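You operate a simulated robot arm through the tools that you are given. There is no shell and no other tool. Be economical: measure what you need, move in short steps, check, and stop when the job is done.

You run a simulated robot arm. Do the job below in one go: nothing can be reset, and whatever is moved stays where it is left.

## Task
Rivet both hinge pins, then lay the hinge in the green tray.
Fine: the hinge is in the press slide; knob on RIVET; start first with the slide at PIN 1, then at PIN 2, each time till the lamp is green; slide out.

The check looks at the end state, three seconds after you hand in, the way a careful person would. Anything else that was tipped, shoved, dropped, spilled or broken makes it a failure.

## Robot
A 7-joint arm with a two-finger parallel gripper, fixed in place. Base frame: the origin is at the foot of the arm, x ahead of it, y to its left, z up. Units: cm, degrees, N and s.
With the tool pointing down near the work surface it reaches from about 30 to 70 cm from the base axis. Its first joint turns from -66.0 to 66.0 degrees. Payload 1.57 kg.
The tool frame sits at the grasp point between the pads (the TCP): z along the fingers, y along the line on which they close. The tips reach 3 cm beyond it. Largest opening 11 cm; finger width 2.4, thickness 1.2; the body of the gripper, 4.8 by 11.2 cm, starts 7.8 cm behind the TCP.
Orientation is told as [roll, pitch, yaw] about the base's x, y, z axes, in that order, counted from this pose: with the fingers straight down and closing along the base's y, the tool's x points along the base's -x, its y along +y and its z along -z.

## Interface
- The arm moves only by the tool nudge_tool. Its argument "steps" is a list of rows, each an object of numbers (a shift or turn left out is 0, a gripper value left out holds the last): "x", "y", "z": the shift along the tool's x, y, z in cm; "rx", "ry", "rz": the turn, a rotation vector about the tool's x, y, z in degrees; "jaw": the opening, from 0 (shut) to 1 (fully open). In form: [{"x": .., "y": .., "z": .., "rx": .., "ry": .., "rz": .., "jaw": ..}, ...]. A call has 1 to 8 rows; each row shifts and turns the commanded pose from where the row before left it, along the tool's axes as they then stand. Rows are played at 5 a second. More than 5 cm and 8.6 degrees between two rows, or a gripper value outside its range, and nothing of the call is played. Where a pose cannot be reached the arm comes as near as it can. A force on the tool above 90 N (or 10 N above the force at the start of the call, whichever is more), or a blocked arm, ends the call early, and 0.2 s more pass. Each finger travels about 10.8 cm/s and halts on what it meets, pressing with about 42 N; the grip force reading is that of the motor and also rises with nothing between the fingers. The clock runs only during rows and for 0.2 s after the last one: add rows that do not move to give the fingers time. The reply holds the time, the measured pose of the TCP, the force on the tool along the base axes, the opening and the grip force, in the units named above and with some noise.
- Cameras (640 x 400 px; columns grow to the right, rows downward): "scene" is fixed at [16.22, -38.33, 141.42]; the picture's right is [0.78, -0.62, 0.00], its down [-0.37, -0.47, -0.80] and it looks along [0.50, 0.63, -0.60] (base axes); focal length 336 px, centre (320, 200). "wrist" rides on the gripper at [7, 1.6, -14.1] in the tool frame; the picture's right is [-0.23, 0.97, 0.00], its down [-0.86, -0.20, -0.48] and it looks along [-0.47, -0.11, 0.88] (tool axes); focal length 222 px, centre (320, 200). There is no depth. A picture from a camera that has moved, and an enlarged one, comes with that camera's place and axes in the base frame and with its lens. The place of the scene camera against the robot may be out by one fixed shift of up to 2.5 cm in any direction.
- grab_frame(camera): a new picture of that camera. It takes no simulated time.
- close_up(camera, box): a new picture of the part [left, top, right, bottom] of that camera's present view, enlarged. It takes no simulated time.
- sign_off(): hands the job in; it is judged then, once.

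Go step by step. Nothing tells you positions but the pictures and the camera data: compare them with the known pose of the tool, close in by small moves and look again before you grip or let go. The budget is 120 turns and 64 pictures, counting those below and the enlarged ones. Unless the task says otherwise, let go and move clear before handing in, and close with one line.

The tools are called after ">>>" as a command line: name --argument value ..., lists and objects as JSON in quotes. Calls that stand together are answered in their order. nudge_tool: Moves the arm, as the interface text tells. Its arguments: {"type":"object","properties":{"steps":{"type":"array","items":{"type":"object","properties":{"x":{"type":"number"},"y":{"type":"number"},"z":{"type":"number"},"rx":{"type":"number"},"ry":{"type":"number"},"rz":{"type":"number"},"jaw":{"type":"number"}}}}},"required":["steps"]} The other tools are called the same way: grab_frame (camera) takes a picture; close_up (camera, box) takes an enlarged picture of a part of a camera's view; sign_off () hands the job in.

At the start:

```text
t: 0.0
tcp_pos: [31.64, 12.14, 117.2]
ee_rot: [-0.1, 0.0, 0.0]
force: [0.4, 0.2, -0.3]
width: 11.01
grasp_force: 0.1
```

scene: 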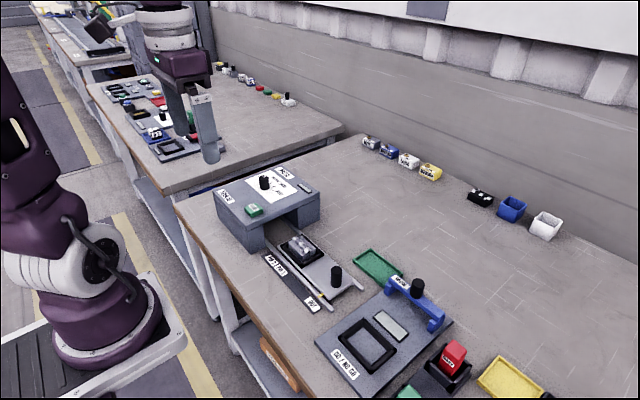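
wrist: 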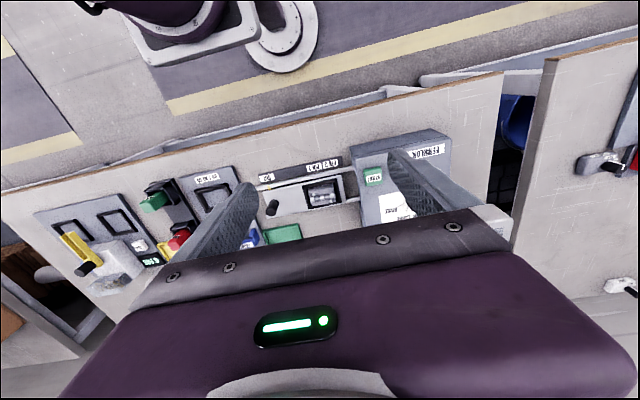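

I see a press with a slide at its front, a green tray, and other fixtures to leave alone. I'll look closer at the press first.

>>> close_up --camera "scene" --box '[200, 150, 360, 250]'

>>> close_up --camera "scene" --box '[240, 220, 480, 370]'

>>> close_up --camera "wrist" --box '[230, 120, 470, 270]'

```text
4.00 times, centred on (280, 200) of scene
camera zoom: at [16.22, -38.33, 141.42], right [0.78, -0.62, 0.0], down [-0.37, -0.47, -0.8], along [0.5, 0.63, -0.6], focal length 1345 px, centre (480, 200)
```

zoom: 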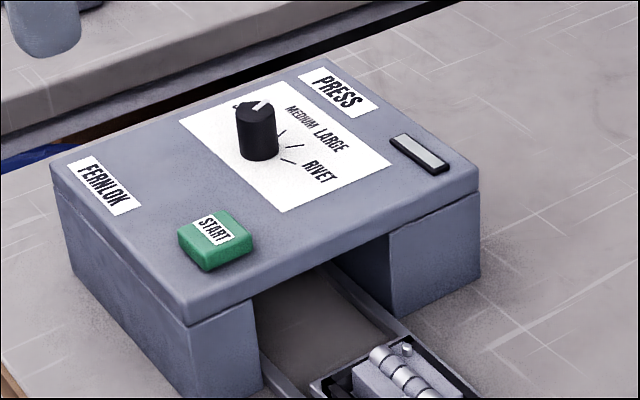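

```text
2.67 times, centred on (360, 295) of scene
camera zoom: at [16.22, -38.33, 141.42], right [0.78, -0.62, 0.0], down [-0.37, -0.47, -0.8], along [0.5, 0.63, -0.6], focal length 897 px, centre (213, -53)
```

zoom: 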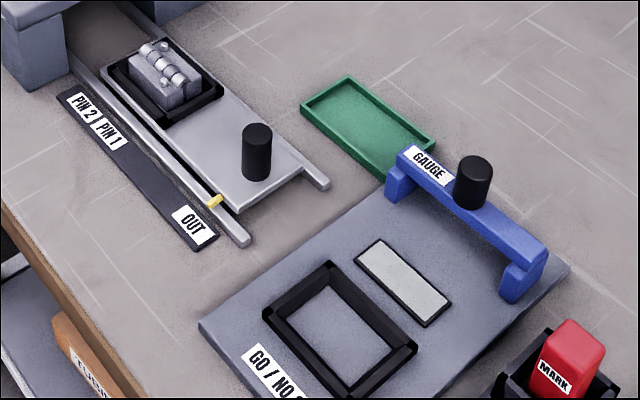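

```text
2.67 times, centred on (350, 195) of wrist
camera zoom: at [24.6, 13.6, 131.23], right [0.23, 0.97, 0.0], down [0.86, -0.2, 0.48], along [0.47, -0.11, -0.88], focal length 592 px, centre (240, 213)
```

zoom: 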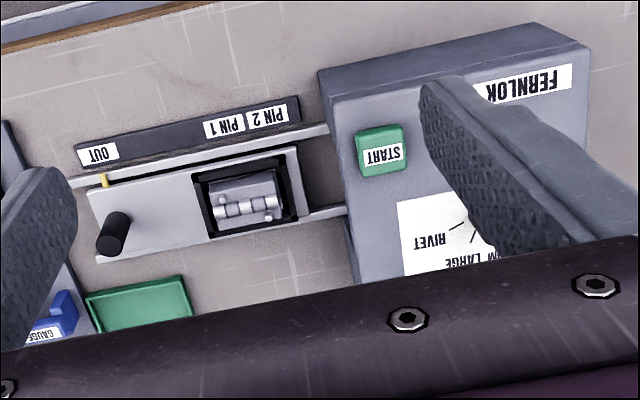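

The slide is at OUT with the hinge in it, and its handle is near (49, -4). The press knob is hidden behind a finger, so I'll shift over to see the top of the press.

>>> nudge_tool --steps '[{"y": 4}, {"y": 4}, {"y": 2}, {}]'

>>> close_up --camera "wrist" --box '[230, 120, 470, 270]'

```text
t: 1.0
tcp_pos: [31.62, 21.9, 117.22]
ee_rot: [-0.1, 0.0, 0.0]
force: [-1.0, 0.3, -0.6]
width: 11.0
grasp_force: 0.0
```

```text
2.67 times, centred on (350, 195) of wrist
camera zoom: at [24.69, 23.55, 131.24], right [0.23, 0.97, 0.0], down [0.86, -0.2, 0.48], along [0.47, -0.11, -0.88], focal length 592 px, centre (240, 213)
```

zoom: 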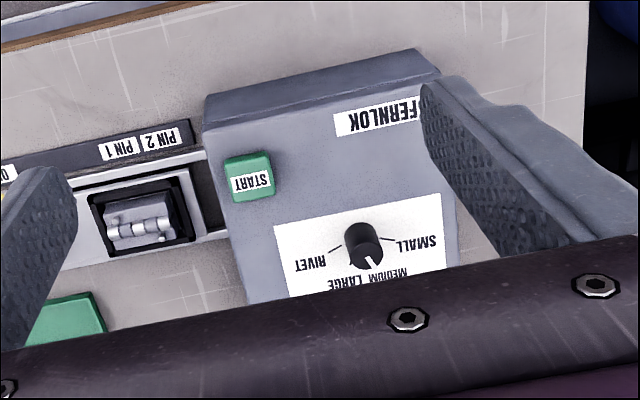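

The knob sits near (51, 27, top about 92.6), pointing roughly between MEDIUM and LARGE, and RIVET lies clockwise from there. I'll move above the knob for a better look.

>>> nudge_tool --steps '[{"x": -4.5, "y": 1.5}, {"x": -4.5, "y": 1.5}, {"x": -4.5, "y": 1.2}, {"x": -4.2, "y": 1.1}, {"z": 4}, {"z": 4}, {"z": 4}, {}]'

>>> grab_frame --camera "wrist"

>>> close_up --camera "scene" --box '[200, 150, 360, 250]'

```text
t: 2.8
tcp_pos: [49.39, 27.42, 105.14]
ee_rot: [0.0, 0.0, 0.1]
force: [0.5, -0.9, -0.9]
width: 11.01
grasp_force: 0.0
```

```text
57 pictures are left
camera wrist: at [42.39, 29.0, 119.33], right [0.23, 0.97, 0.0], down [0.86, -0.2, 0.48], along [0.47, -0.11, -0.88], focal length 222 px, centre (320, 200)
```

wrist: 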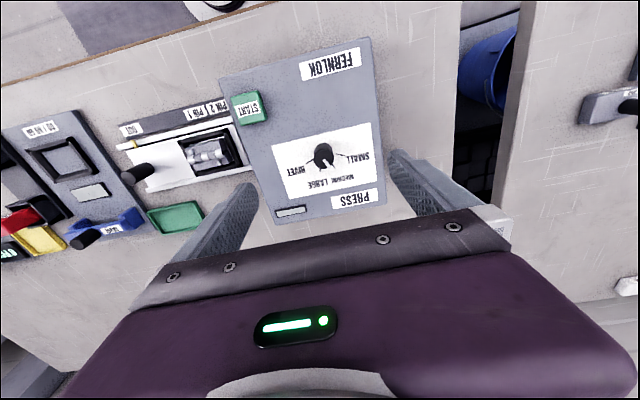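

```text
4.00 times, centred on (280, 200) of scene
camera zoom: at [16.22, -38.33, 141.42], right [0.78, -0.62, 0.0], down [-0.37, -0.47, -0.8], along [0.5, 0.63, -0.6], focal length 1345 px, centre (480, 200)
```

zoom: 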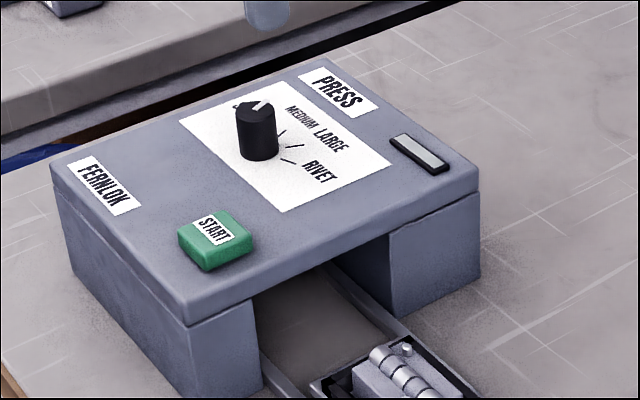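

>>> close_up --camera "wrist" --box '[256, 110, 400, 200]'

```text
4.44 times, centred on (328, 155) of wrist
camera zoom: at [42.39, 29.0, 119.33], right [0.23, 0.97, 0.0], down [0.86, -0.2, 0.48], along [0.47, -0.11, -0.88], focal length 987 px, centre (284, 400)
```

zoom: 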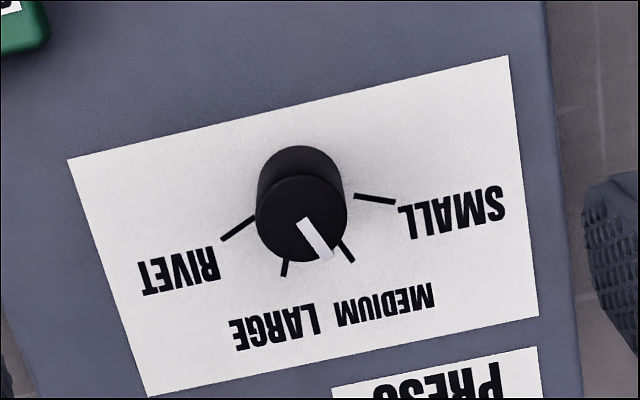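

The knob is at (50.9, 27.4), set to MEDIUM. The marks are about 44° apart, so RIVET is about 88° clockwise. I'll pre-rotate -44°, centre over the knob, and go partway down.

>>> nudge_tool --steps '[{"x": -1.5, "jaw": 0.55}, {"rz": -7.4}, {"rz": -7.4}, {"rz": -7.4}, {"rz": -7.4}, {"rz": -7.2}, {"rz": -7.2}, {"z": 4}]'

>>> nudge_tool --steps '[{"z": 2.5}, {}]'

>>> grab_frame --camera "wrist"

>>> close_up --camera "scene" --box '[200, 100, 360, 200]'

```text
t: 4.6
tcp_pos: [50.76, 27.29, 101.2]
ee_rot: [0.0, 0.0, 44.1]
force: [0.2, 0.1, -0.1]
width: 6.06
grasp_force: 0.0
```

```text
t: 5.2
tcp_pos: [50.74, 27.25, 98.63]
ee_rot: [0.1, 0.1, 44.0]
force: [0.6, 0.1, -0.6]
width: 6.03
grasp_force: 0.1
```

```text
54 pictures are left
camera wrist: at [44.58, 23.53, 112.74], right [-0.51, 0.86, 0.0], down [0.75, 0.45, 0.48], along [0.41, 0.25, -0.88], focal length 222 px, centre (320, 200)
```

wrist: 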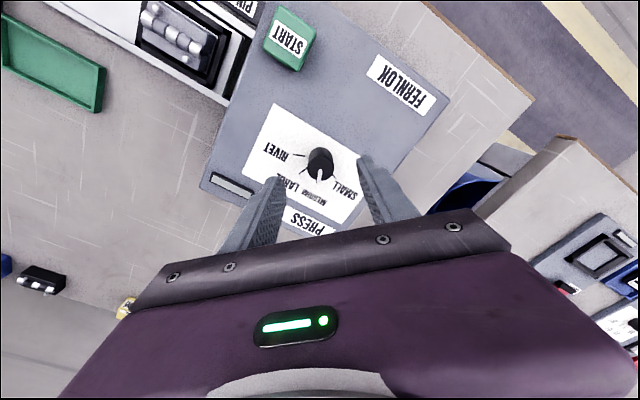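

```text
4.00 times, centred on (280, 150) of scene
camera zoom: at [16.22, -38.33, 141.42], right [0.78, -0.62, 0.0], down [-0.37, -0.47, -0.8], along [0.5, 0.63, -0.6], focal length 1345 px, centre (480, 400)
```

zoom: 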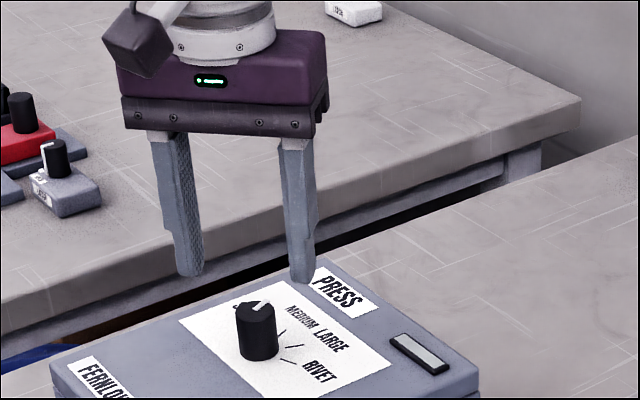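

The knob is centred between the fingers to within 0.3 cm. I'll correct that, descend so the tips sit just above the plate, and grip.

>>> nudge_tool --steps '[{"x": -0.3, "z": 2.5}, {"z": 2.3}, {}, {"jaw": 0}, {}, {}]'

>>> close_up --camera "scene" --box '[200, 130, 360, 230]'

```text
t: 6.6
tcp_pos: [50.98, 27.39, 93.75]
ee_rot: [-0.1, 0.0, 44.0]
force: [2.3, -2.2, -6.5]
width: 2.57
grasp_force: 36.7
```

```text
4.00 times, centred on (280, 180) of scene
camera zoom: at [16.24, -38.33, 141.42], right [0.78, -0.62, 0.0], down [-0.37, -0.47, -0.8], along [0.5, 0.63, -0.6], focal length 1345 px, centre (480, 280)
```

zoom: 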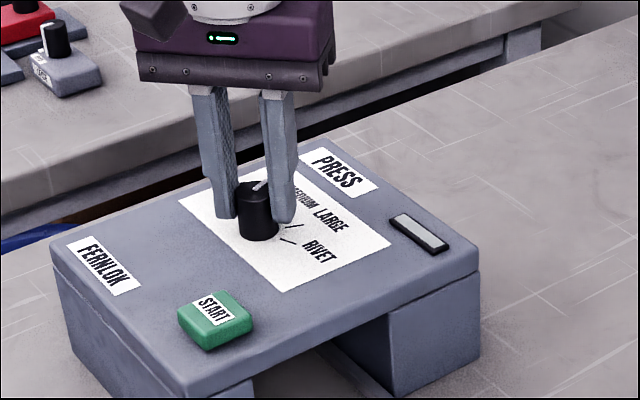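

Knob gripped, so I'll turn it clockwise.

>>> nudge_tool --steps '[{"rz": 8}, {"rz": 8}, {"rz": 8}, {"rz": 8}, {"rz": 8}, {"rz": 8}, {}]'

>>> nudge_tool --steps '[{"rz": 8}, {"rz": 8}, {"rz": 8}, {"rz": 8}, {"rz": 8}, {}, {}]'

>>> close_up --camera "scene" --box '[200, 130, 360, 230]'

```text
t: 8.2
tcp_pos: [51.01, 27.54, 93.69]
ee_rot: [-0.1, 0.1, -4.0]
force: [-4.4, -7.5, -20.2]
width: 2.59
grasp_force: 37.2
```

```text
t: 9.8
tcp_pos: [50.88, 27.6, 93.8]
ee_rot: [0.0, 0.0, -44.1]
force: [-9.7, -5.5, -16.9]
width: 2.55
grasp_force: 37.0
```

```text
4.00 times, centred on (280, 180) of scene
camera zoom: at [16.23, -38.33, 141.42], right [0.78, -0.62, 0.0], down [-0.37, -0.47, -0.8], along [0.5, 0.63, -0.6], focal length 1345 px, centre (480, 280)
```

zoom: 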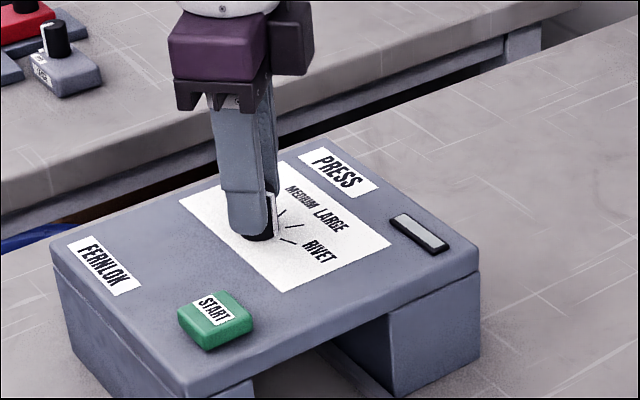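

I'll release, lift and check the knob.

>>> nudge_tool --steps '[{"jaw": 0.5}, {}, {"z": -4}, {"z": -4}, {}]'

>>> close_up --camera "scene" --box '[200, 130, 360, 230]'

>>> close_up --camera "wrist" --box '[232, 90, 408, 200]'

```text
t: 11.0
tcp_pos: [51.06, 27.58, 101.78]
ee_rot: [0.0, 0.0, -44.0]
force: [0.5, 0.3, -0.4]
width: 5.46
grasp_force: 0.1
```

```text
4.00 times, centred on (280, 180) of scene
camera zoom: at [16.22, -38.33, 141.42], right [0.78, -0.62, 0.0], down [-0.37, -0.47, -0.8], along [0.5, 0.63, -0.6], focal length 1345 px, centre (480, 280)
```

zoom: 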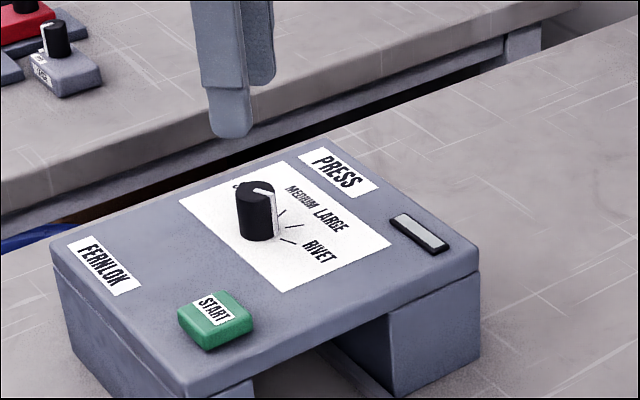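

```text
3.64 times, centred on (320, 145) of wrist
camera zoom: at [47.24, 33.5, 115.92], right [0.84, 0.54, 0.0], down [0.48, -0.74, 0.48], along [0.26, -0.4, -0.88], focal length 808 px, centre (320, 400)
```

zoom: 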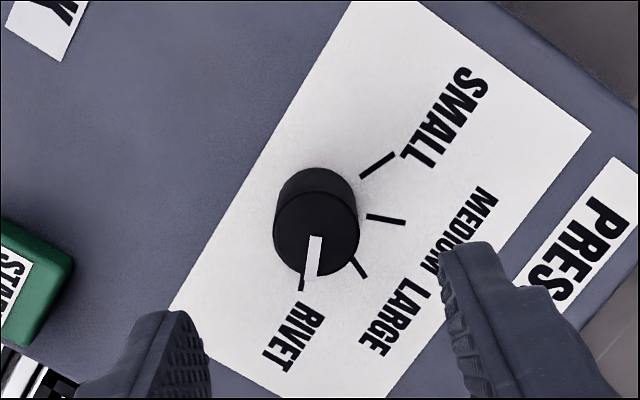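

The knob reads RIVET. Next I'll turn back square and travel above the slide's handle.

>>> nudge_tool --steps '[{"rz": -7.4}, {"rz": -7.4}, {"rz": -7.4}, {"rz": -7.4}, {"rz": -7.2}, {"rz": -7.2}, {"y": -4.5}, {"y": -4.5}]'

>>> nudge_tool --steps '[{"y": -4.5}, {"y": -4.5}, {"y": -4.5}, {"y": -4.5}, {"y": -4.5, "x": 2}, {}]'

>>> grab_frame --camera "wrist"

```text
t: 12.8
tcp_pos: [51.06, 18.72, 101.96]
ee_rot: [0.0, 0.0, 0.1]
force: [0.6, -0.6, 0.4]
width: 5.51
grasp_force: 0.0
```

```text
t: 14.2
tcp_pos: [48.99, -3.89, 101.7]
ee_rot: [0.0, 0.0, 0.0]
force: [1.0, -0.2, -0.1]
width: 5.5
grasp_force: 0.1
```

```text
48 pictures are left
camera wrist: at [41.98, -2.38, 115.77], right [0.23, 0.97, 0.0], down [0.86, -0.2, 0.48], along [0.47, -0.11, -0.88], focal length 222 px, centre (320, 200)
```

wrist: 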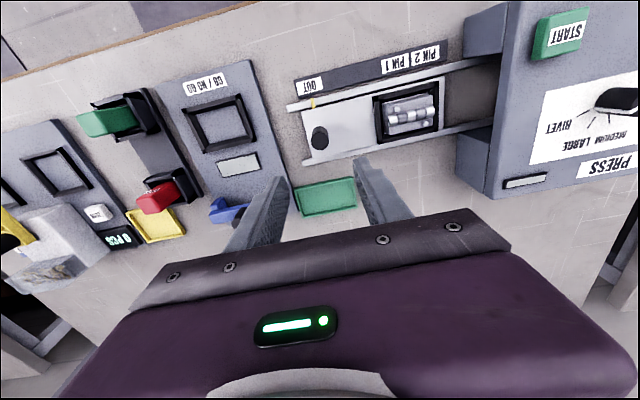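

>>> close_up --camera "wrist" --box '[280, 60, 472, 180]'

```text
3.33 times, centred on (376, 120) of wrist
camera zoom: at [41.98, -2.38, 115.77], right [0.23, 0.97, 0.0], down [0.86, -0.2, 0.48], along [0.47, -0.11, -0.88], focal length 740 px, centre (133, 467)
```

zoom: 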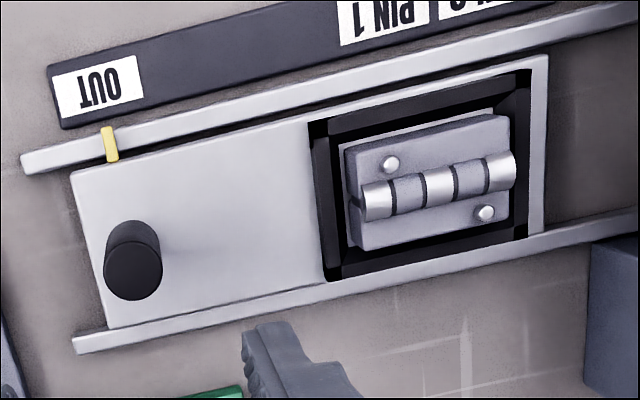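

The handle is right beneath the tool. PIN 1 is about 12.0 cm of travel and PIN 2 about 16.2 cm, nearly along +y. I'll descend and grip the handle.

>>> nudge_tool --steps '[{"z": 4, "y": -0.15}, {"z": 4}, {"z": 4}, {"z": 3.6}, {}, {"jaw": 0}, {}, {}]'

>>> close_up --camera "scene" --box '[220, 200, 380, 300]'

```text
t: 16.0
tcp_pos: [49.13, -4.01, 86.18]
ee_rot: [0.2, 0.0, 0.1]
force: [1.1, 22.4, -9.4]
width: 2.37
grasp_force: 35.8
```

```text
4.00 times, centred on (300, 250) of scene
camera zoom: at [16.24, -38.27, 141.43], right [0.78, -0.62, 0.0], down [-0.37, -0.47, -0.8], along [0.5, 0.63, -0.6], focal length 1345 px, centre (400, 0)
```

zoom: 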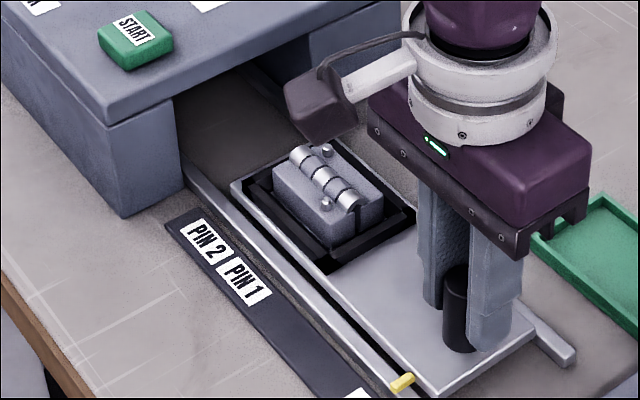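

Gripped. I'll push the slide in about 11 cm, then look.

>>> nudge_tool --steps '[{"y": 2, "x": -0.05}, {"y": 2, "x": -0.05}, {"y": 2, "x": -0.05}, {"y": 2, "x": -0.05}, {"y": 2, "x": -0.05}, {"y": 1.2, "x": -0.03}, {}]'

>>> close_up --camera "scene" --box '[220, 200, 380, 300]'

>>> grab_frame --camera "wrist"

```text
t: 17.6
tcp_pos: [49.06, 7.05, 86.22]
ee_rot: [0.0, 0.1, 0.0]
force: [-23.3, -1.1, 19.0]
width: 2.34
grasp_force: 36.0
```

```text
4.00 times, centred on (300, 250) of scene
camera zoom: at [16.14, -38.34, 141.43], right [0.78, -0.62, 0.0], down [-0.37, -0.47, -0.8], along [0.5, 0.63, -0.6], focal length 1345 px, centre (400, 0)
```

zoom: 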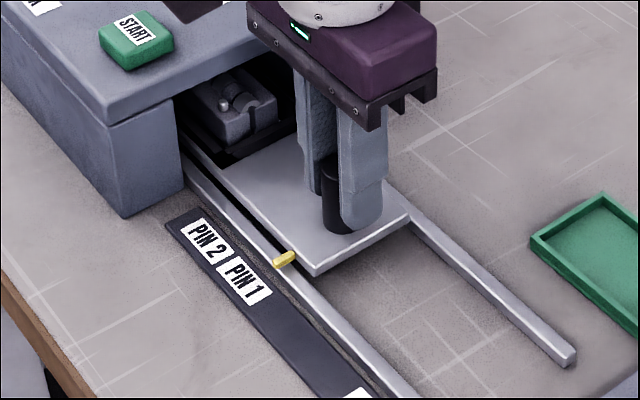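

```text
44 pictures are left
camera wrist: at [42.19, 8.62, 100.37], right [0.23, 0.97, 0.0], down [0.86, -0.2, 0.48], along [0.46, -0.11, -0.88], focal length 222 px, centre (320, 200)
```

wrist: 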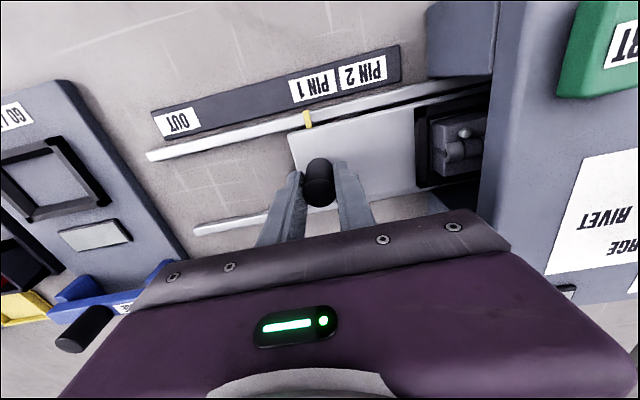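

The pointer is about 0.9 cm short of the PIN 1 centre, and the rail pushes sideways a little, so I'll ease that and nudge in.

>>> nudge_tool --steps '[{"x": 0.25, "y": 0.45}, {"y": 0.45}, {}]'

>>> close_up --camera "scene" --box '[250, 230, 330, 280]'

>>> close_up --camera "wrist" --box '[220, 40, 412, 160]'

```text
t: 18.4
tcp_pos: [49.1, 8.02, 86.18]
ee_rot: [0.0, -0.2, 0.1]
force: [1.2, 0.0, -1.5]
width: 2.28
grasp_force: 35.5
```

```text
8.00 times, centred on (290, 255) of scene
camera zoom: at [16.22, -38.33, 141.42], right [0.78, -0.62, 0.0], down [-0.37, -0.47, -0.8], along [0.5, 0.63, -0.6], focal length 2690 px, centre (560, -240)
```

zoom: 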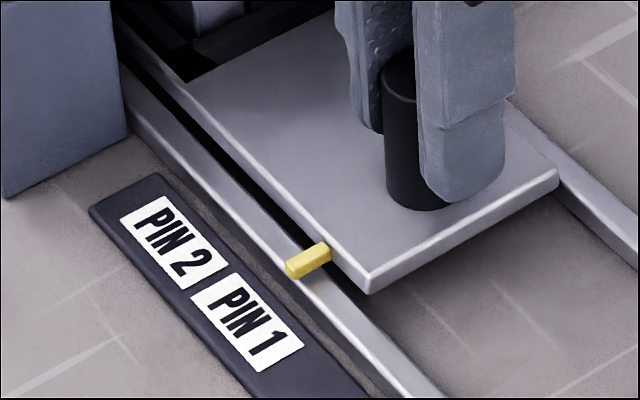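

```text
3.33 times, centred on (316, 100) of wrist
camera zoom: at [42.1, 9.54, 100.33], right [0.23, 0.97, 0.0], down [0.85, -0.2, 0.48], along [0.47, -0.11, -0.88], focal length 740 px, centre (333, 533)
```

zoom: 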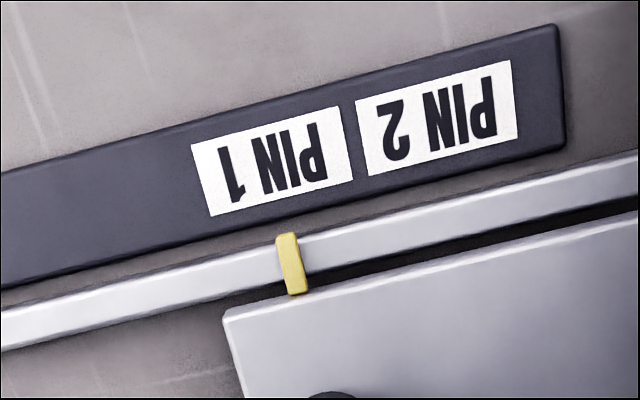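

The pointer lines up with PIN 1. I'll let go, rise, and go over the START button with closed fingers.

>>> nudge_tool --steps '[{"jaw": 0.4}, {}, {"z": -4}, {"z": -4}, {"z": -4}, {"jaw": 0, "x": 3, "y": 4}, {"x": 2.8, "y": 4}, {"y": 3.9}]'

>>> grab_frame --camera "wrist"

>>> close_up --camera "scene" --box '[200, 150, 360, 250]'

```text
t: 20.2
tcp_pos: [43.03, 19.9, 98.22]
ee_rot: [0.1, 0.0, 0.0]
force: [0.4, -0.3, 0.4]
width: 0.0
grasp_force: 21.2
```

```text
41 pictures are left
camera wrist: at [36.06, 21.51, 112.26], right [0.23, 0.97, 0.0], down [0.85, -0.2, 0.48], along [0.47, -0.11, -0.88], focal length 222 px, centre (320, 200)
```

wrist: 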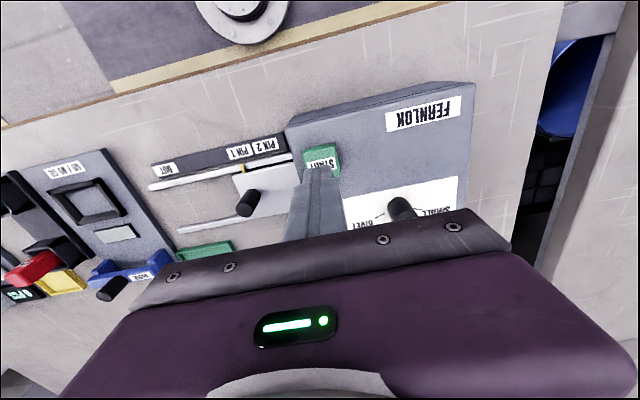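

```text
4.00 times, centred on (280, 200) of scene
camera zoom: at [16.22, -38.33, 141.42], right [0.78, -0.62, 0.0], down [-0.37, -0.47, -0.8], along [0.5, 0.63, -0.6], focal length 1345 px, centre (480, 200)
```

zoom: 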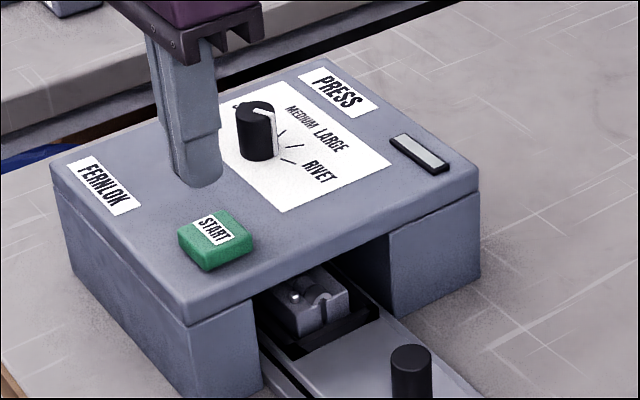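

The tips are above the button. I'll press down in small steps, watching the force.

>>> nudge_tool --steps '[{"x": -0.3, "z": 2}, {"z": 1.2}, {"z": 0.5}, {"z": 0.3}, {}]'

>>> close_up --camera "scene" --box '[200, 150, 360, 250]'

```text
t: 21.4
tcp_pos: [43.38, 20.0, 94.15]
ee_rot: [-0.1, 0.0, 0.0]
force: [0.4, 0.3, -0.1]
width: 0.0
grasp_force: 20.9
```

```text
4.00 times, centred on (280, 200) of scene
camera zoom: at [16.22, -38.33, 141.42], right [0.78, -0.62, 0.0], down [-0.37, -0.47, -0.8], along [0.5, 0.63, -0.6], focal length 1345 px, centre (480, 200)
```

zoom: 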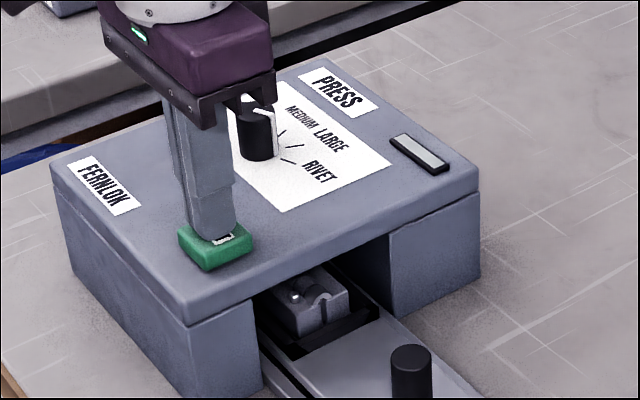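

>>> nudge_tool --steps '[{"z": 0.3}, {}]'

>>> nudge_tool --steps '[{"z": 0.3}, {}]'

>>> close_up --camera "scene" --box '[200, 150, 360, 250]'

```text
t: 22.0
tcp_pos: [43.51, 20.05, 93.78]
ee_rot: [0.0, 0.0, 0.0]
force: [0.8, -1.3, 1.3]
width: 0.01
grasp_force: 21.8
```

```text
t: 22.6
tcp_pos: [43.47, 20.11, 93.52]
ee_rot: [-0.1, -0.1, 0.0]
force: [0.8, 2.3, 5.3]
width: 0.02
grasp_force: 20.9
```

```text
4.00 times, centred on (280, 200) of scene
camera zoom: at [16.22, -38.33, 141.42], right [0.78, -0.62, 0.0], down [-0.37, -0.47, -0.8], along [0.5, 0.63, -0.6], focal length 1345 px, centre (480, 200)
```

zoom: 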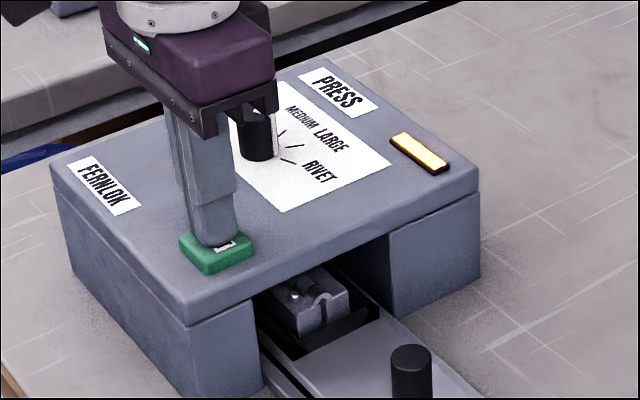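

The lamp is yellow, so the press is running. I'll lift off the button and wait for green.

>>> nudge_tool --steps '[{"z": -3}, {"z": -1.5}, {}, {}, {}, {}, {}, {}]'

>>> nudge_tool --steps '[{}, {}, {}, {}, {}, {}, {}, {}]'

>>> close_up --camera "scene" --box '[200, 150, 360, 250]'

```text
t: 24.4
tcp_pos: [43.5, 19.86, 98.06]
ee_rot: [0.0, -0.1, 0.0]
force: [-0.5, -0.2, -0.3]
width: 0.0
grasp_force: 21.3
```

```text
t: 26.2
tcp_pos: [43.32, 19.8, 98.2]
ee_rot: [0.0, 0.1, 0.1]
force: [0.2, 0.1, 0.3]
width: 0.0
grasp_force: 21.2
```

```text
4.00 times, centred on (280, 200) of scene
camera zoom: at [16.22, -38.33, 141.42], right [0.78, -0.62, 0.0], down [-0.37, -0.47, -0.8], along [0.5, 0.63, -0.6], focal length 1345 px, centre (480, 200)
```

zoom: 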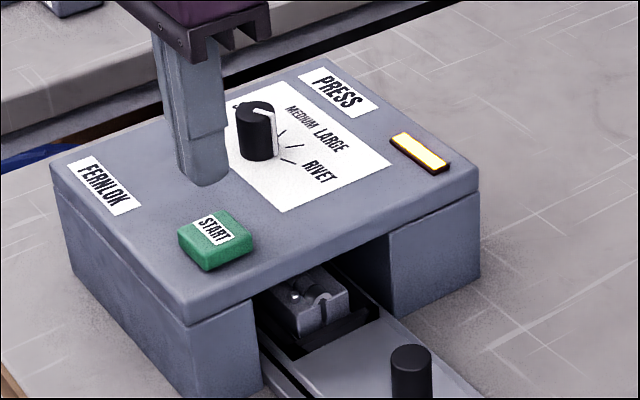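

Still yellow, so I'll wait more.

>>> nudge_tool --steps '[{}, {}, {}, {}, {}, {}, {}, {}]'

>>> nudge_tool --steps '[{}, {}, {}, {}, {}, {}, {}, {}]'

>>> close_up --camera "scene" --box '[200, 150, 360, 250]'

```text
t: 28.0
tcp_pos: [43.39, 19.87, 98.03]
ee_rot: [0.1, -0.1, 0.0]
force: [0.4, 0.7, -0.1]
width: 0.0
grasp_force: 21.4
```

```text
t: 29.8
tcp_pos: [43.39, 19.97, 98.22]
ee_rot: [0.0, 0.1, -0.1]
force: [0.3, -0.1, -0.5]
width: 0.0
grasp_force: 21.3
```

```text
4.00 times, centred on (280, 200) of scene
camera zoom: at [16.22, -38.33, 141.42], right [0.78, -0.62, 0.0], down [-0.37, -0.47, -0.8], along [0.5, 0.63, -0.6], focal length 1345 px, centre (480, 200)
```

zoom: 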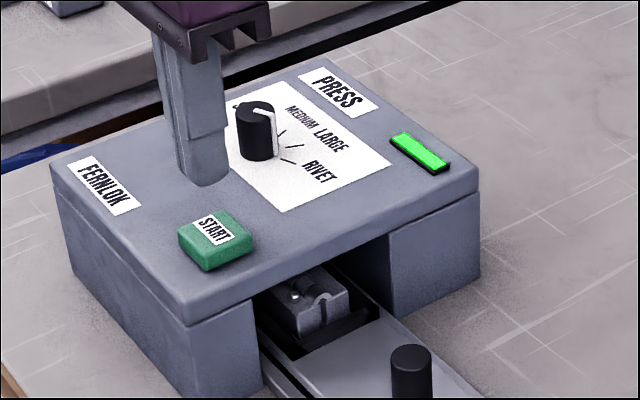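

Green for PIN 1. I'll go back to the handle and grip it.

>>> nudge_tool --steps '[{"y": -4, "x": -2.9, "jaw": 0.45}, {"y": -4, "x": -2.8}, {"y": -3.9}, {}]'

>>> nudge_tool --steps '[{"z": 4}, {"z": 4}, {"z": 4}, {}, {"jaw": 0}, {}, {}]'

>>> nudge_tool --steps '[{"y": 1.3}, {"y": 1.3}, {"y": 1.2}, {}]'

>>> grab_frame --camera "wrist"

```text
t: 30.8
tcp_pos: [49.19, 7.84, 98.07]
ee_rot: [-0.1, 0.0, 0.0]
force: [0.8, 0.3, -0.2]
width: 4.95
grasp_force: 0.1
```

```text
t: 32.4
tcp_pos: [49.25, 7.96, 86.2]
ee_rot: [0.0, -0.1, 0.0]
force: [1.8, 3.6, -17.3]
width: 2.35
grasp_force: 35.7
```

```text
t: 33.4
tcp_pos: [49.27, 11.69, 86.28]
ee_rot: [0.0, -0.1, 0.0]
force: [5.5, 0.9, -24.1]
width: 2.36
grasp_force: 35.7
```

```text
35 pictures are left
camera wrist: at [42.27, 13.33, 100.24], right [0.23, 0.97, 0.0], down [0.86, -0.2, 0.48], along [0.47, -0.11, -0.88], focal length 222 px, centre (320, 200)
```

wrist: 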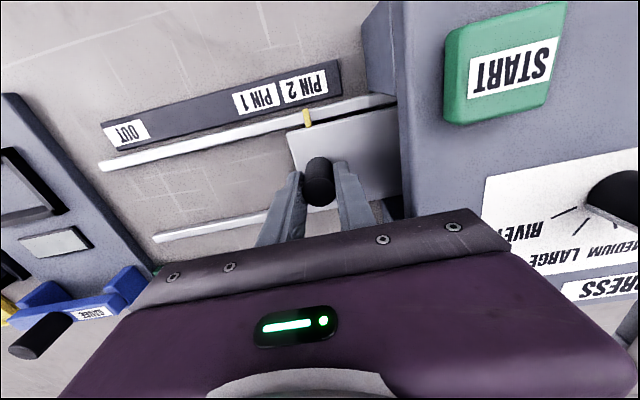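

>>> nudge_tool --steps '[{"y": 0.15}, {}]'

>>> close_up --camera "wrist" --box '[220, 40, 412, 160]'

```text
t: 34.0
tcp_pos: [49.3, 11.82, 86.1]
ee_rot: [0.0, 0.0, 0.0]
force: [4.9, 2.9, -13.8]
width: 2.38
grasp_force: 35.8
```

```text
3.33 times, centred on (316, 100) of wrist
camera zoom: at [42.27, 13.48, 100.25], right [0.23, 0.97, 0.0], down [0.86, -0.2, 0.48], along [0.47, -0.11, -0.88], focal length 740 px, centre (333, 533)
```

zoom: 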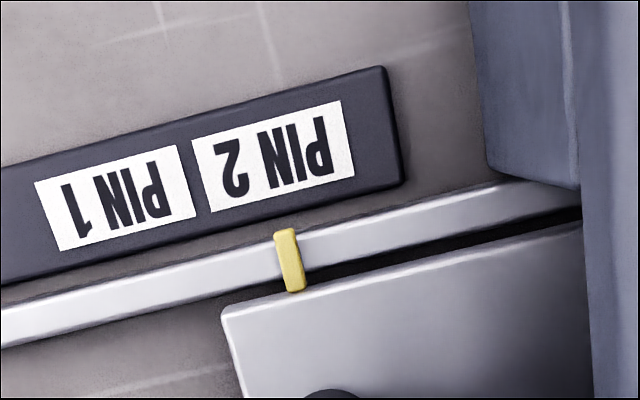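

Aligned with PIN 2. I'll release, rise, move to START and press.

>>> nudge_tool --steps '[{"jaw": 0.4}, {}, {"z": -4}, {"z": -4}, {"z": -4}, {"jaw": 0, "x": 3, "y": 4}, {"x": 2.85, "y": 4.1}, {}]'

>>> nudge_tool --steps '[{"z": 2}, {"z": 1.2}, {"z": 0.8}, {"z": 0.3}, {"z": 0.3}, {}]'

>>> close_up --camera "scene" --box '[200, 150, 360, 250]'

```text
t: 35.8
tcp_pos: [43.3, 19.91, 98.23]
ee_rot: [0.1, 0.0, -0.1]
force: [-0.4, 0.8, -0.3]
width: 0.0
grasp_force: 20.6
```

```text
t: 37.2
tcp_pos: [43.3, 19.97, 93.62]
ee_rot: [-0.1, 0.0, 0.0]
force: [-1.3, -0.8, 4.2]
width: 0.0
grasp_force: 20.8
```

```text
4.00 times, centred on (280, 200) of scene
camera zoom: at [16.22, -38.34, 141.42], right [0.78, -0.62, 0.0], down [-0.37, -0.47, -0.8], along [0.5, 0.63, -0.6], focal length 1345 px, centre (480, 200)
```

zoom: 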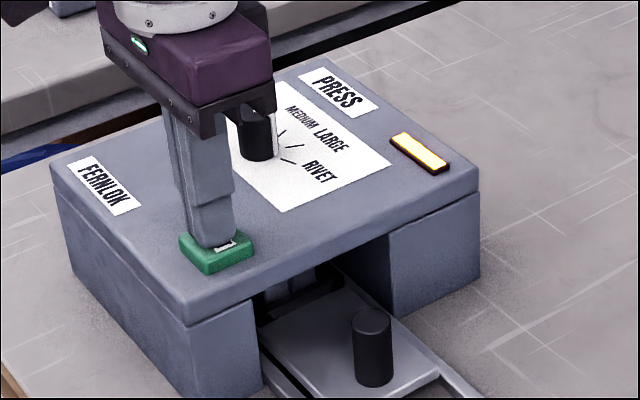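

Yellow again. I'll lift off and wait.

>>> nudge_tool --steps '[{"z": -3}, {"z": -1.6}, {}, {}, {}, {}, {}, {}]'

>>> nudge_tool --steps '[{}, {}, {}, {}, {}, {}, {}, {}]'

>>> nudge_tool --steps '[{}, {}, {}, {}, {}, {}, {}, {}]'

>>> nudge_tool --steps '[{}, {}, {}, {}, {}, {}, {}, {}]'

>>> close_up --camera "scene" --box '[200, 150, 360, 250]'

```text
t: 39.0
tcp_pos: [43.48, 19.95, 97.96]
ee_rot: [0.0, 0.1, 0.0]
force: [1.0, 0.5, 0.1]
width: 0.0
grasp_force: 21.1
```

```text
t: 40.8
tcp_pos: [43.46, 20.01, 97.93]
ee_rot: [-0.1, 0.0, 0.0]
force: [0.4, -0.5, -0.5]
width: 0.03
grasp_force: 21.7
```

```text
t: 42.6
tcp_pos: [43.3, 19.93, 98.01]
ee_rot: [0.0, 0.1, 0.0]
force: [0.0, -0.7, 0.3]
width: 0.02
grasp_force: 21.6
```

```text
t: 44.4
tcp_pos: [43.46, 19.97, 98.0]
ee_rot: [0.1, 0.0, 0.0]
force: [-0.9, -0.4, 0.2]
width: 0.0
grasp_force: 20.9
```

```text
4.00 times, centred on (280, 200) of scene
camera zoom: at [16.22, -38.33, 141.42], right [0.78, -0.62, 0.0], down [-0.37, -0.47, -0.8], along [0.5, 0.63, -0.6], focal length 1345 px, centre (480, 200)
```

zoom: 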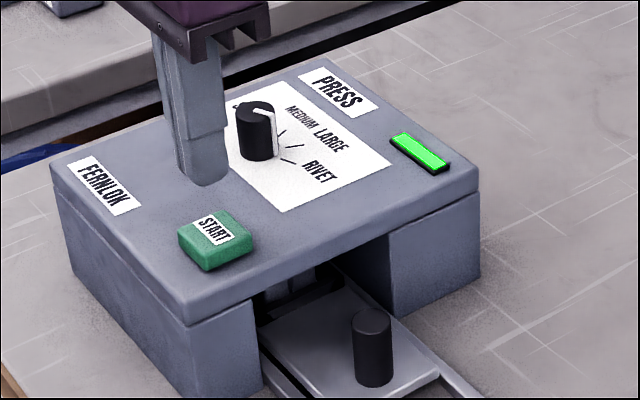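

Green for PIN 2. I'll grip the handle again and pull the slide out to OUT.

>>> nudge_tool --steps '[{"y": -4, "x": -3, "jaw": 0.45}, {"y": -4.1, "x": -2.85}, {}, {"z": 4}, {"z": 4}, {"z": 3.8}, {}, {"jaw": 0}]'

>>> nudge_tool --steps '[{}, {}]'

>>> nudge_tool --steps '[{"y": -2}, {"y": -2}, {"y": -2}, {"y": -2}, {"y": -2}, {"y": -2}, {"y": -2}, {}]'

>>> nudge_tool --steps '[{"y": -1}, {"y": -0.8}, {}]'

>>> close_up --camera "scene" --box '[220, 200, 380, 300]'

```text
t: 46.2
tcp_pos: [49.12, 12.03, 86.28]
ee_rot: [0.0, 0.0, 0.0]
force: [-0.1, -5.3, -3.3]
width: 2.33
grasp_force: 33.7
```

```text
t: 46.8
tcp_pos: [49.12, 11.86, 86.26]
ee_rot: [0.0, 0.0, 0.0]
force: [0.1, -5.4, -11.1]
width: 2.35
grasp_force: 35.6
```

```text
t: 48.6
tcp_pos: [49.26, -2.27, 86.31]
ee_rot: [0.0, 0.0, 0.0]
force: [-2.7, -0.9, -18.0]
width: 2.35
grasp_force: 35.5
```

```text
t: 49.4
tcp_pos: [49.11, -3.92, 86.29]
ee_rot: [0.0, 0.1, -0.1]
force: [-4.9, -1.7, -21.9]
width: 2.35
grasp_force: 35.3
```

```text
4.00 times, centred on (300, 250) of scene
camera zoom: at [16.25, -38.33, 141.42], right [0.78, -0.62, 0.0], down [-0.37, -0.47, -0.8], along [0.5, 0.63, -0.6], focal length 1345 px, centre (400, 0)
```

zoom: 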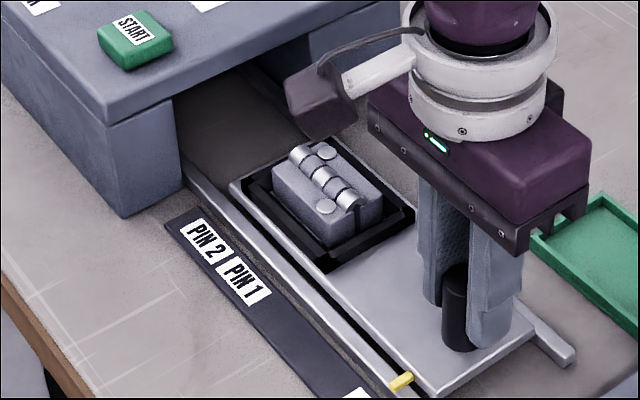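

Both rivets are set and the slide is at OUT. I'll release, rise and look at the hinge from above.

>>> nudge_tool --steps '[{"jaw": 0.5}, {}, {"z": -4}, {"z": -4}, {"z": -4}, {"y": 4}, {"y": 4}, {"y": 3}]'

>>> nudge_tool --steps '[{}]'

>>> close_up --camera "wrist" --box '[224, 80, 416, 200]'

>>> grab_frame --camera "wrist"

```text
t: 51.2
tcp_pos: [49.07, 6.98, 98.17]
ee_rot: [0.1, 0.0, -0.1]
force: [-0.5, 0.0, 0.0]
width: 5.52
grasp_force: 0.0
```

```text
t: 51.6
tcp_pos: [49.03, 7.16, 98.33]
ee_rot: [0.1, 0.0, -0.1]
force: [-0.1, -0.4, -0.7]
width: 5.52
grasp_force: 0.2
```

```text
3.33 times, centred on (320, 140) of wrist
camera zoom: at [42.07, 8.64, 112.35], right [0.23, 0.97, 0.0], down [0.85, -0.2, 0.48], along [0.47, -0.11, -0.88], focal length 740 px, centre (320, 400)
```

zoom: 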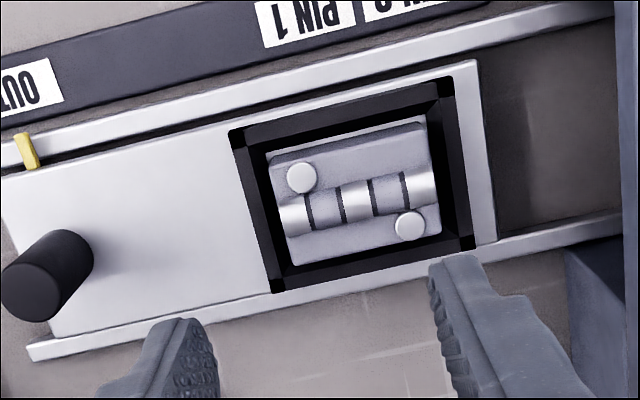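

```text
29 pictures are left
camera wrist: at [42.07, 8.64, 112.35], right [0.23, 0.97, 0.0], down [0.85, -0.2, 0.48], along [0.47, -0.11, -0.88], focal length 222 px, centre (320, 200)
```

wrist: 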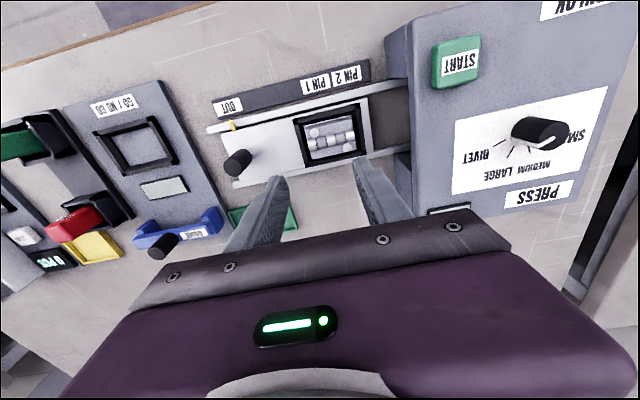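

The hinge is centred near (48.6, 8.4), about 5.7 cm along y and 3.9 along x, and the tray's long side is also along y. I'll centre over it with the jaw at 8.3 cm and come down partway to check height.

>>> nudge_tool --steps '[{"x": 0.4, "y": 1.3, "jaw": 0.76}, {"z": 4}, {"z": 4}, {}]'

>>> close_up --camera "scene" --box '[250, 210, 346, 270]'

>>> close_up --camera "wrist" --box '[224, 80, 416, 200]'

```text
t: 52.6
tcp_pos: [48.81, 8.47, 90.32]
ee_rot: [0.0, 0.0, 0.0]
force: [0.3, 0.0, -0.3]
width: 8.37
grasp_force: 0.1
```

```text
6.67 times, centred on (298, 240) of scene
camera zoom: at [16.22, -38.33, 141.42], right [0.78, -0.62, 0.0], down [-0.37, -0.47, -0.8], along [0.5, 0.63, -0.6], focal length 2241 px, centre (467, -67)
```

zoom: 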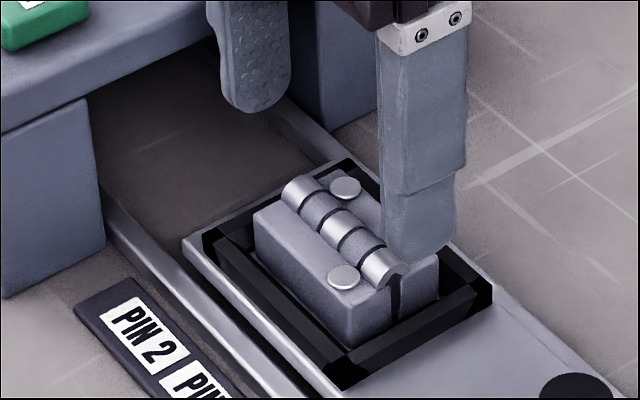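

```text
3.33 times, centred on (320, 140) of wrist
camera zoom: at [41.77, 10.06, 104.43], right [0.23, 0.97, 0.0], down [0.86, -0.2, 0.48], along [0.47, -0.11, -0.88], focal length 740 px, centre (320, 400)
```

zoom: 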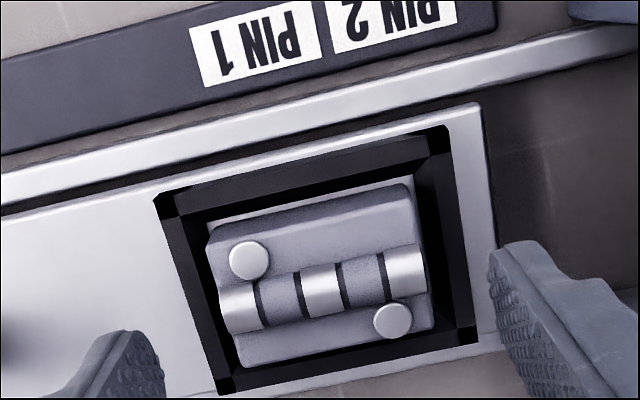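

Centred. Descending further toward the frame.

>>> nudge_tool --steps '[{"z": 2}, {"z": 1.6}, {}]'

>>> close_up --camera "scene" --box '[250, 210, 346, 270]'

```text
t: 53.4
tcp_pos: [48.76, 8.49, 86.66]
ee_rot: [0.0, 0.0, -0.1]
force: [-0.5, 0.2, 0.7]
width: 8.36
grasp_force: 0.2
```

```text
6.67 times, centred on (298, 240) of scene
camera zoom: at [16.22, -38.33, 141.42], right [0.78, -0.62, 0.0], down [-0.37, -0.47, -0.8], along [0.5, 0.63, -0.6], focal length 2241 px, centre (467, -67)
```

zoom: 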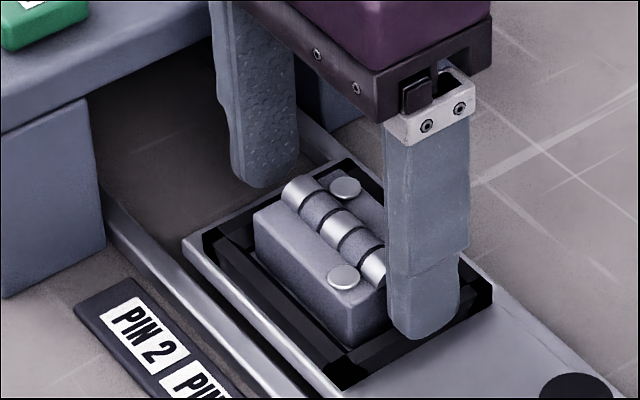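

The tips sit just above the frame, level with the hinge's sides. I'll close gently.

>>> nudge_tool --steps '[{"z": 0.2}, {"jaw": 0.6}, {"jaw": 0.3}, {}, {}]'

>>> close_up --camera "scene" --box '[250, 210, 346, 270]'

```text
t: 54.6
tcp_pos: [48.72, 8.38, 86.46]
ee_rot: [-0.1, 0.0, 0.0]
force: [0.5, -0.7, 1.3]
width: 5.92
grasp_force: 41.2
```

```text
6.67 times, centred on (298, 240) of scene
camera zoom: at [16.22, -38.33, 141.42], right [0.78, -0.62, 0.0], down [-0.37, -0.47, -0.8], along [0.5, 0.63, -0.6], focal length 2241 px, centre (467, -67)
```

zoom: 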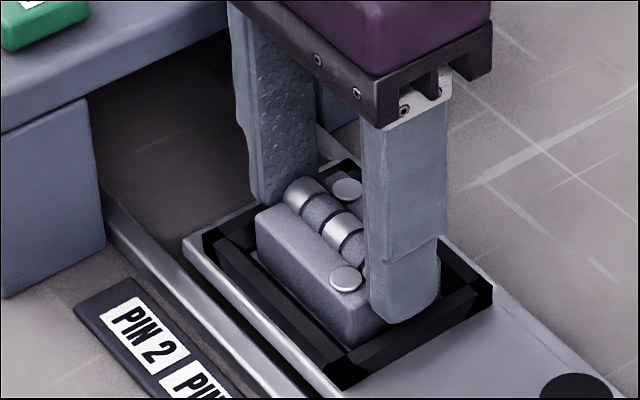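

The hinge is gripped at 5.9 cm wide. Lifting straight up.

>>> nudge_tool --steps '[{"z": -1}, {"z": -1.5}, {"z": -3}, {"z": -4}, {"z": -3}, {}]'

>>> grab_frame --camera "scene"

>>> grab_frame --camera "wrist"

```text
t: 56.0
tcp_pos: [48.87, 8.5, 99.02]
ee_rot: [0.0, 0.0, 0.1]
force: [-0.5, 0.5, -1.4]
width: 5.96
grasp_force: 41.7
```

```text
24 pictures are left
```

scene: 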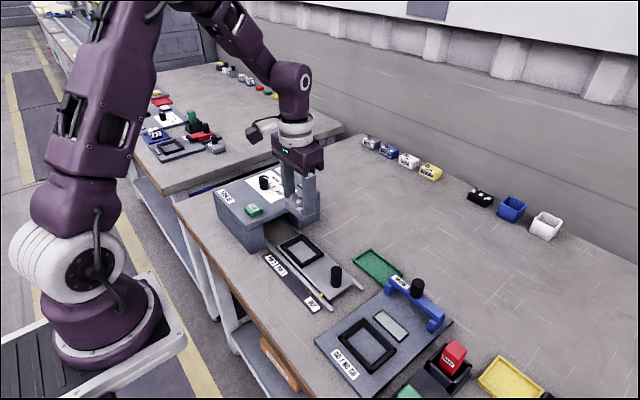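

```text
23 pictures are left
camera wrist: at [41.86, 10.12, 113.12], right [0.23, 0.97, 0.0], down [0.86, -0.2, 0.48], along [0.47, -0.11, -0.88], focal length 222 px, centre (320, 200)
```

wrist: 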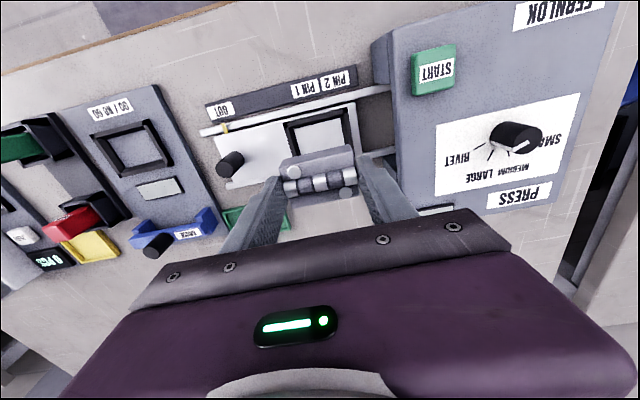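

The hinge hangs cleanly. The tray is centred near (60.4, -5.4), about 10 cm by 6 cm with the long side along y, so I'll move above it.

>>> nudge_tool --steps '[{"x": -3, "y": -3.5}, {"x": -3, "y": -3.5}, {"x": -3, "y": -3.5}, {"x": -2.5, "y": -3.2}, {}, {}]'

>>> grab_frame --camera "wrist"

>>> close_up --camera "scene" --box '[320, 180, 480, 280]'

```text
t: 57.4
tcp_pos: [60.31, -5.29, 99.24]
ee_rot: [0.0, 0.0, 0.1]
force: [-0.4, 0.1, -1.0]
width: 5.91
grasp_force: 41.5
```

```text
22 pictures are left
camera wrist: at [53.3, -3.67, 113.33], right [0.23, 0.97, 0.0], down [0.86, -0.2, 0.48], along [0.47, -0.11, -0.88], focal length 222 px, centre (320, 200)
```

wrist: 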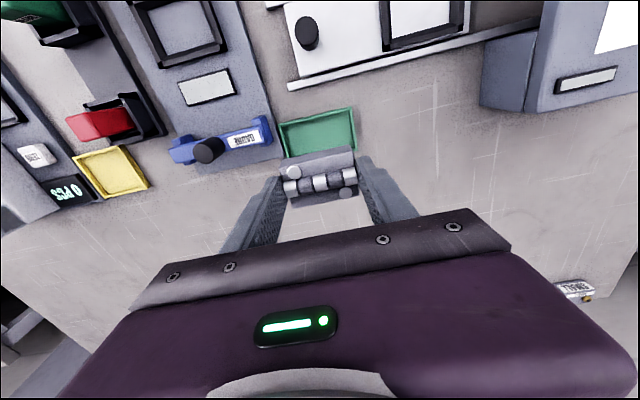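

```text
4.00 times, centred on (400, 230) of scene
camera zoom: at [16.22, -38.33, 141.42], right [0.78, -0.62, 0.0], down [-0.37, -0.47, -0.8], along [0.5, 0.63, -0.6], focal length 1345 px, centre (0, 80)
```

zoom: 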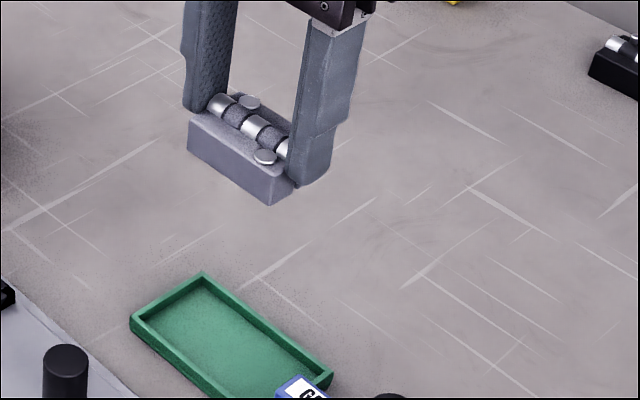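

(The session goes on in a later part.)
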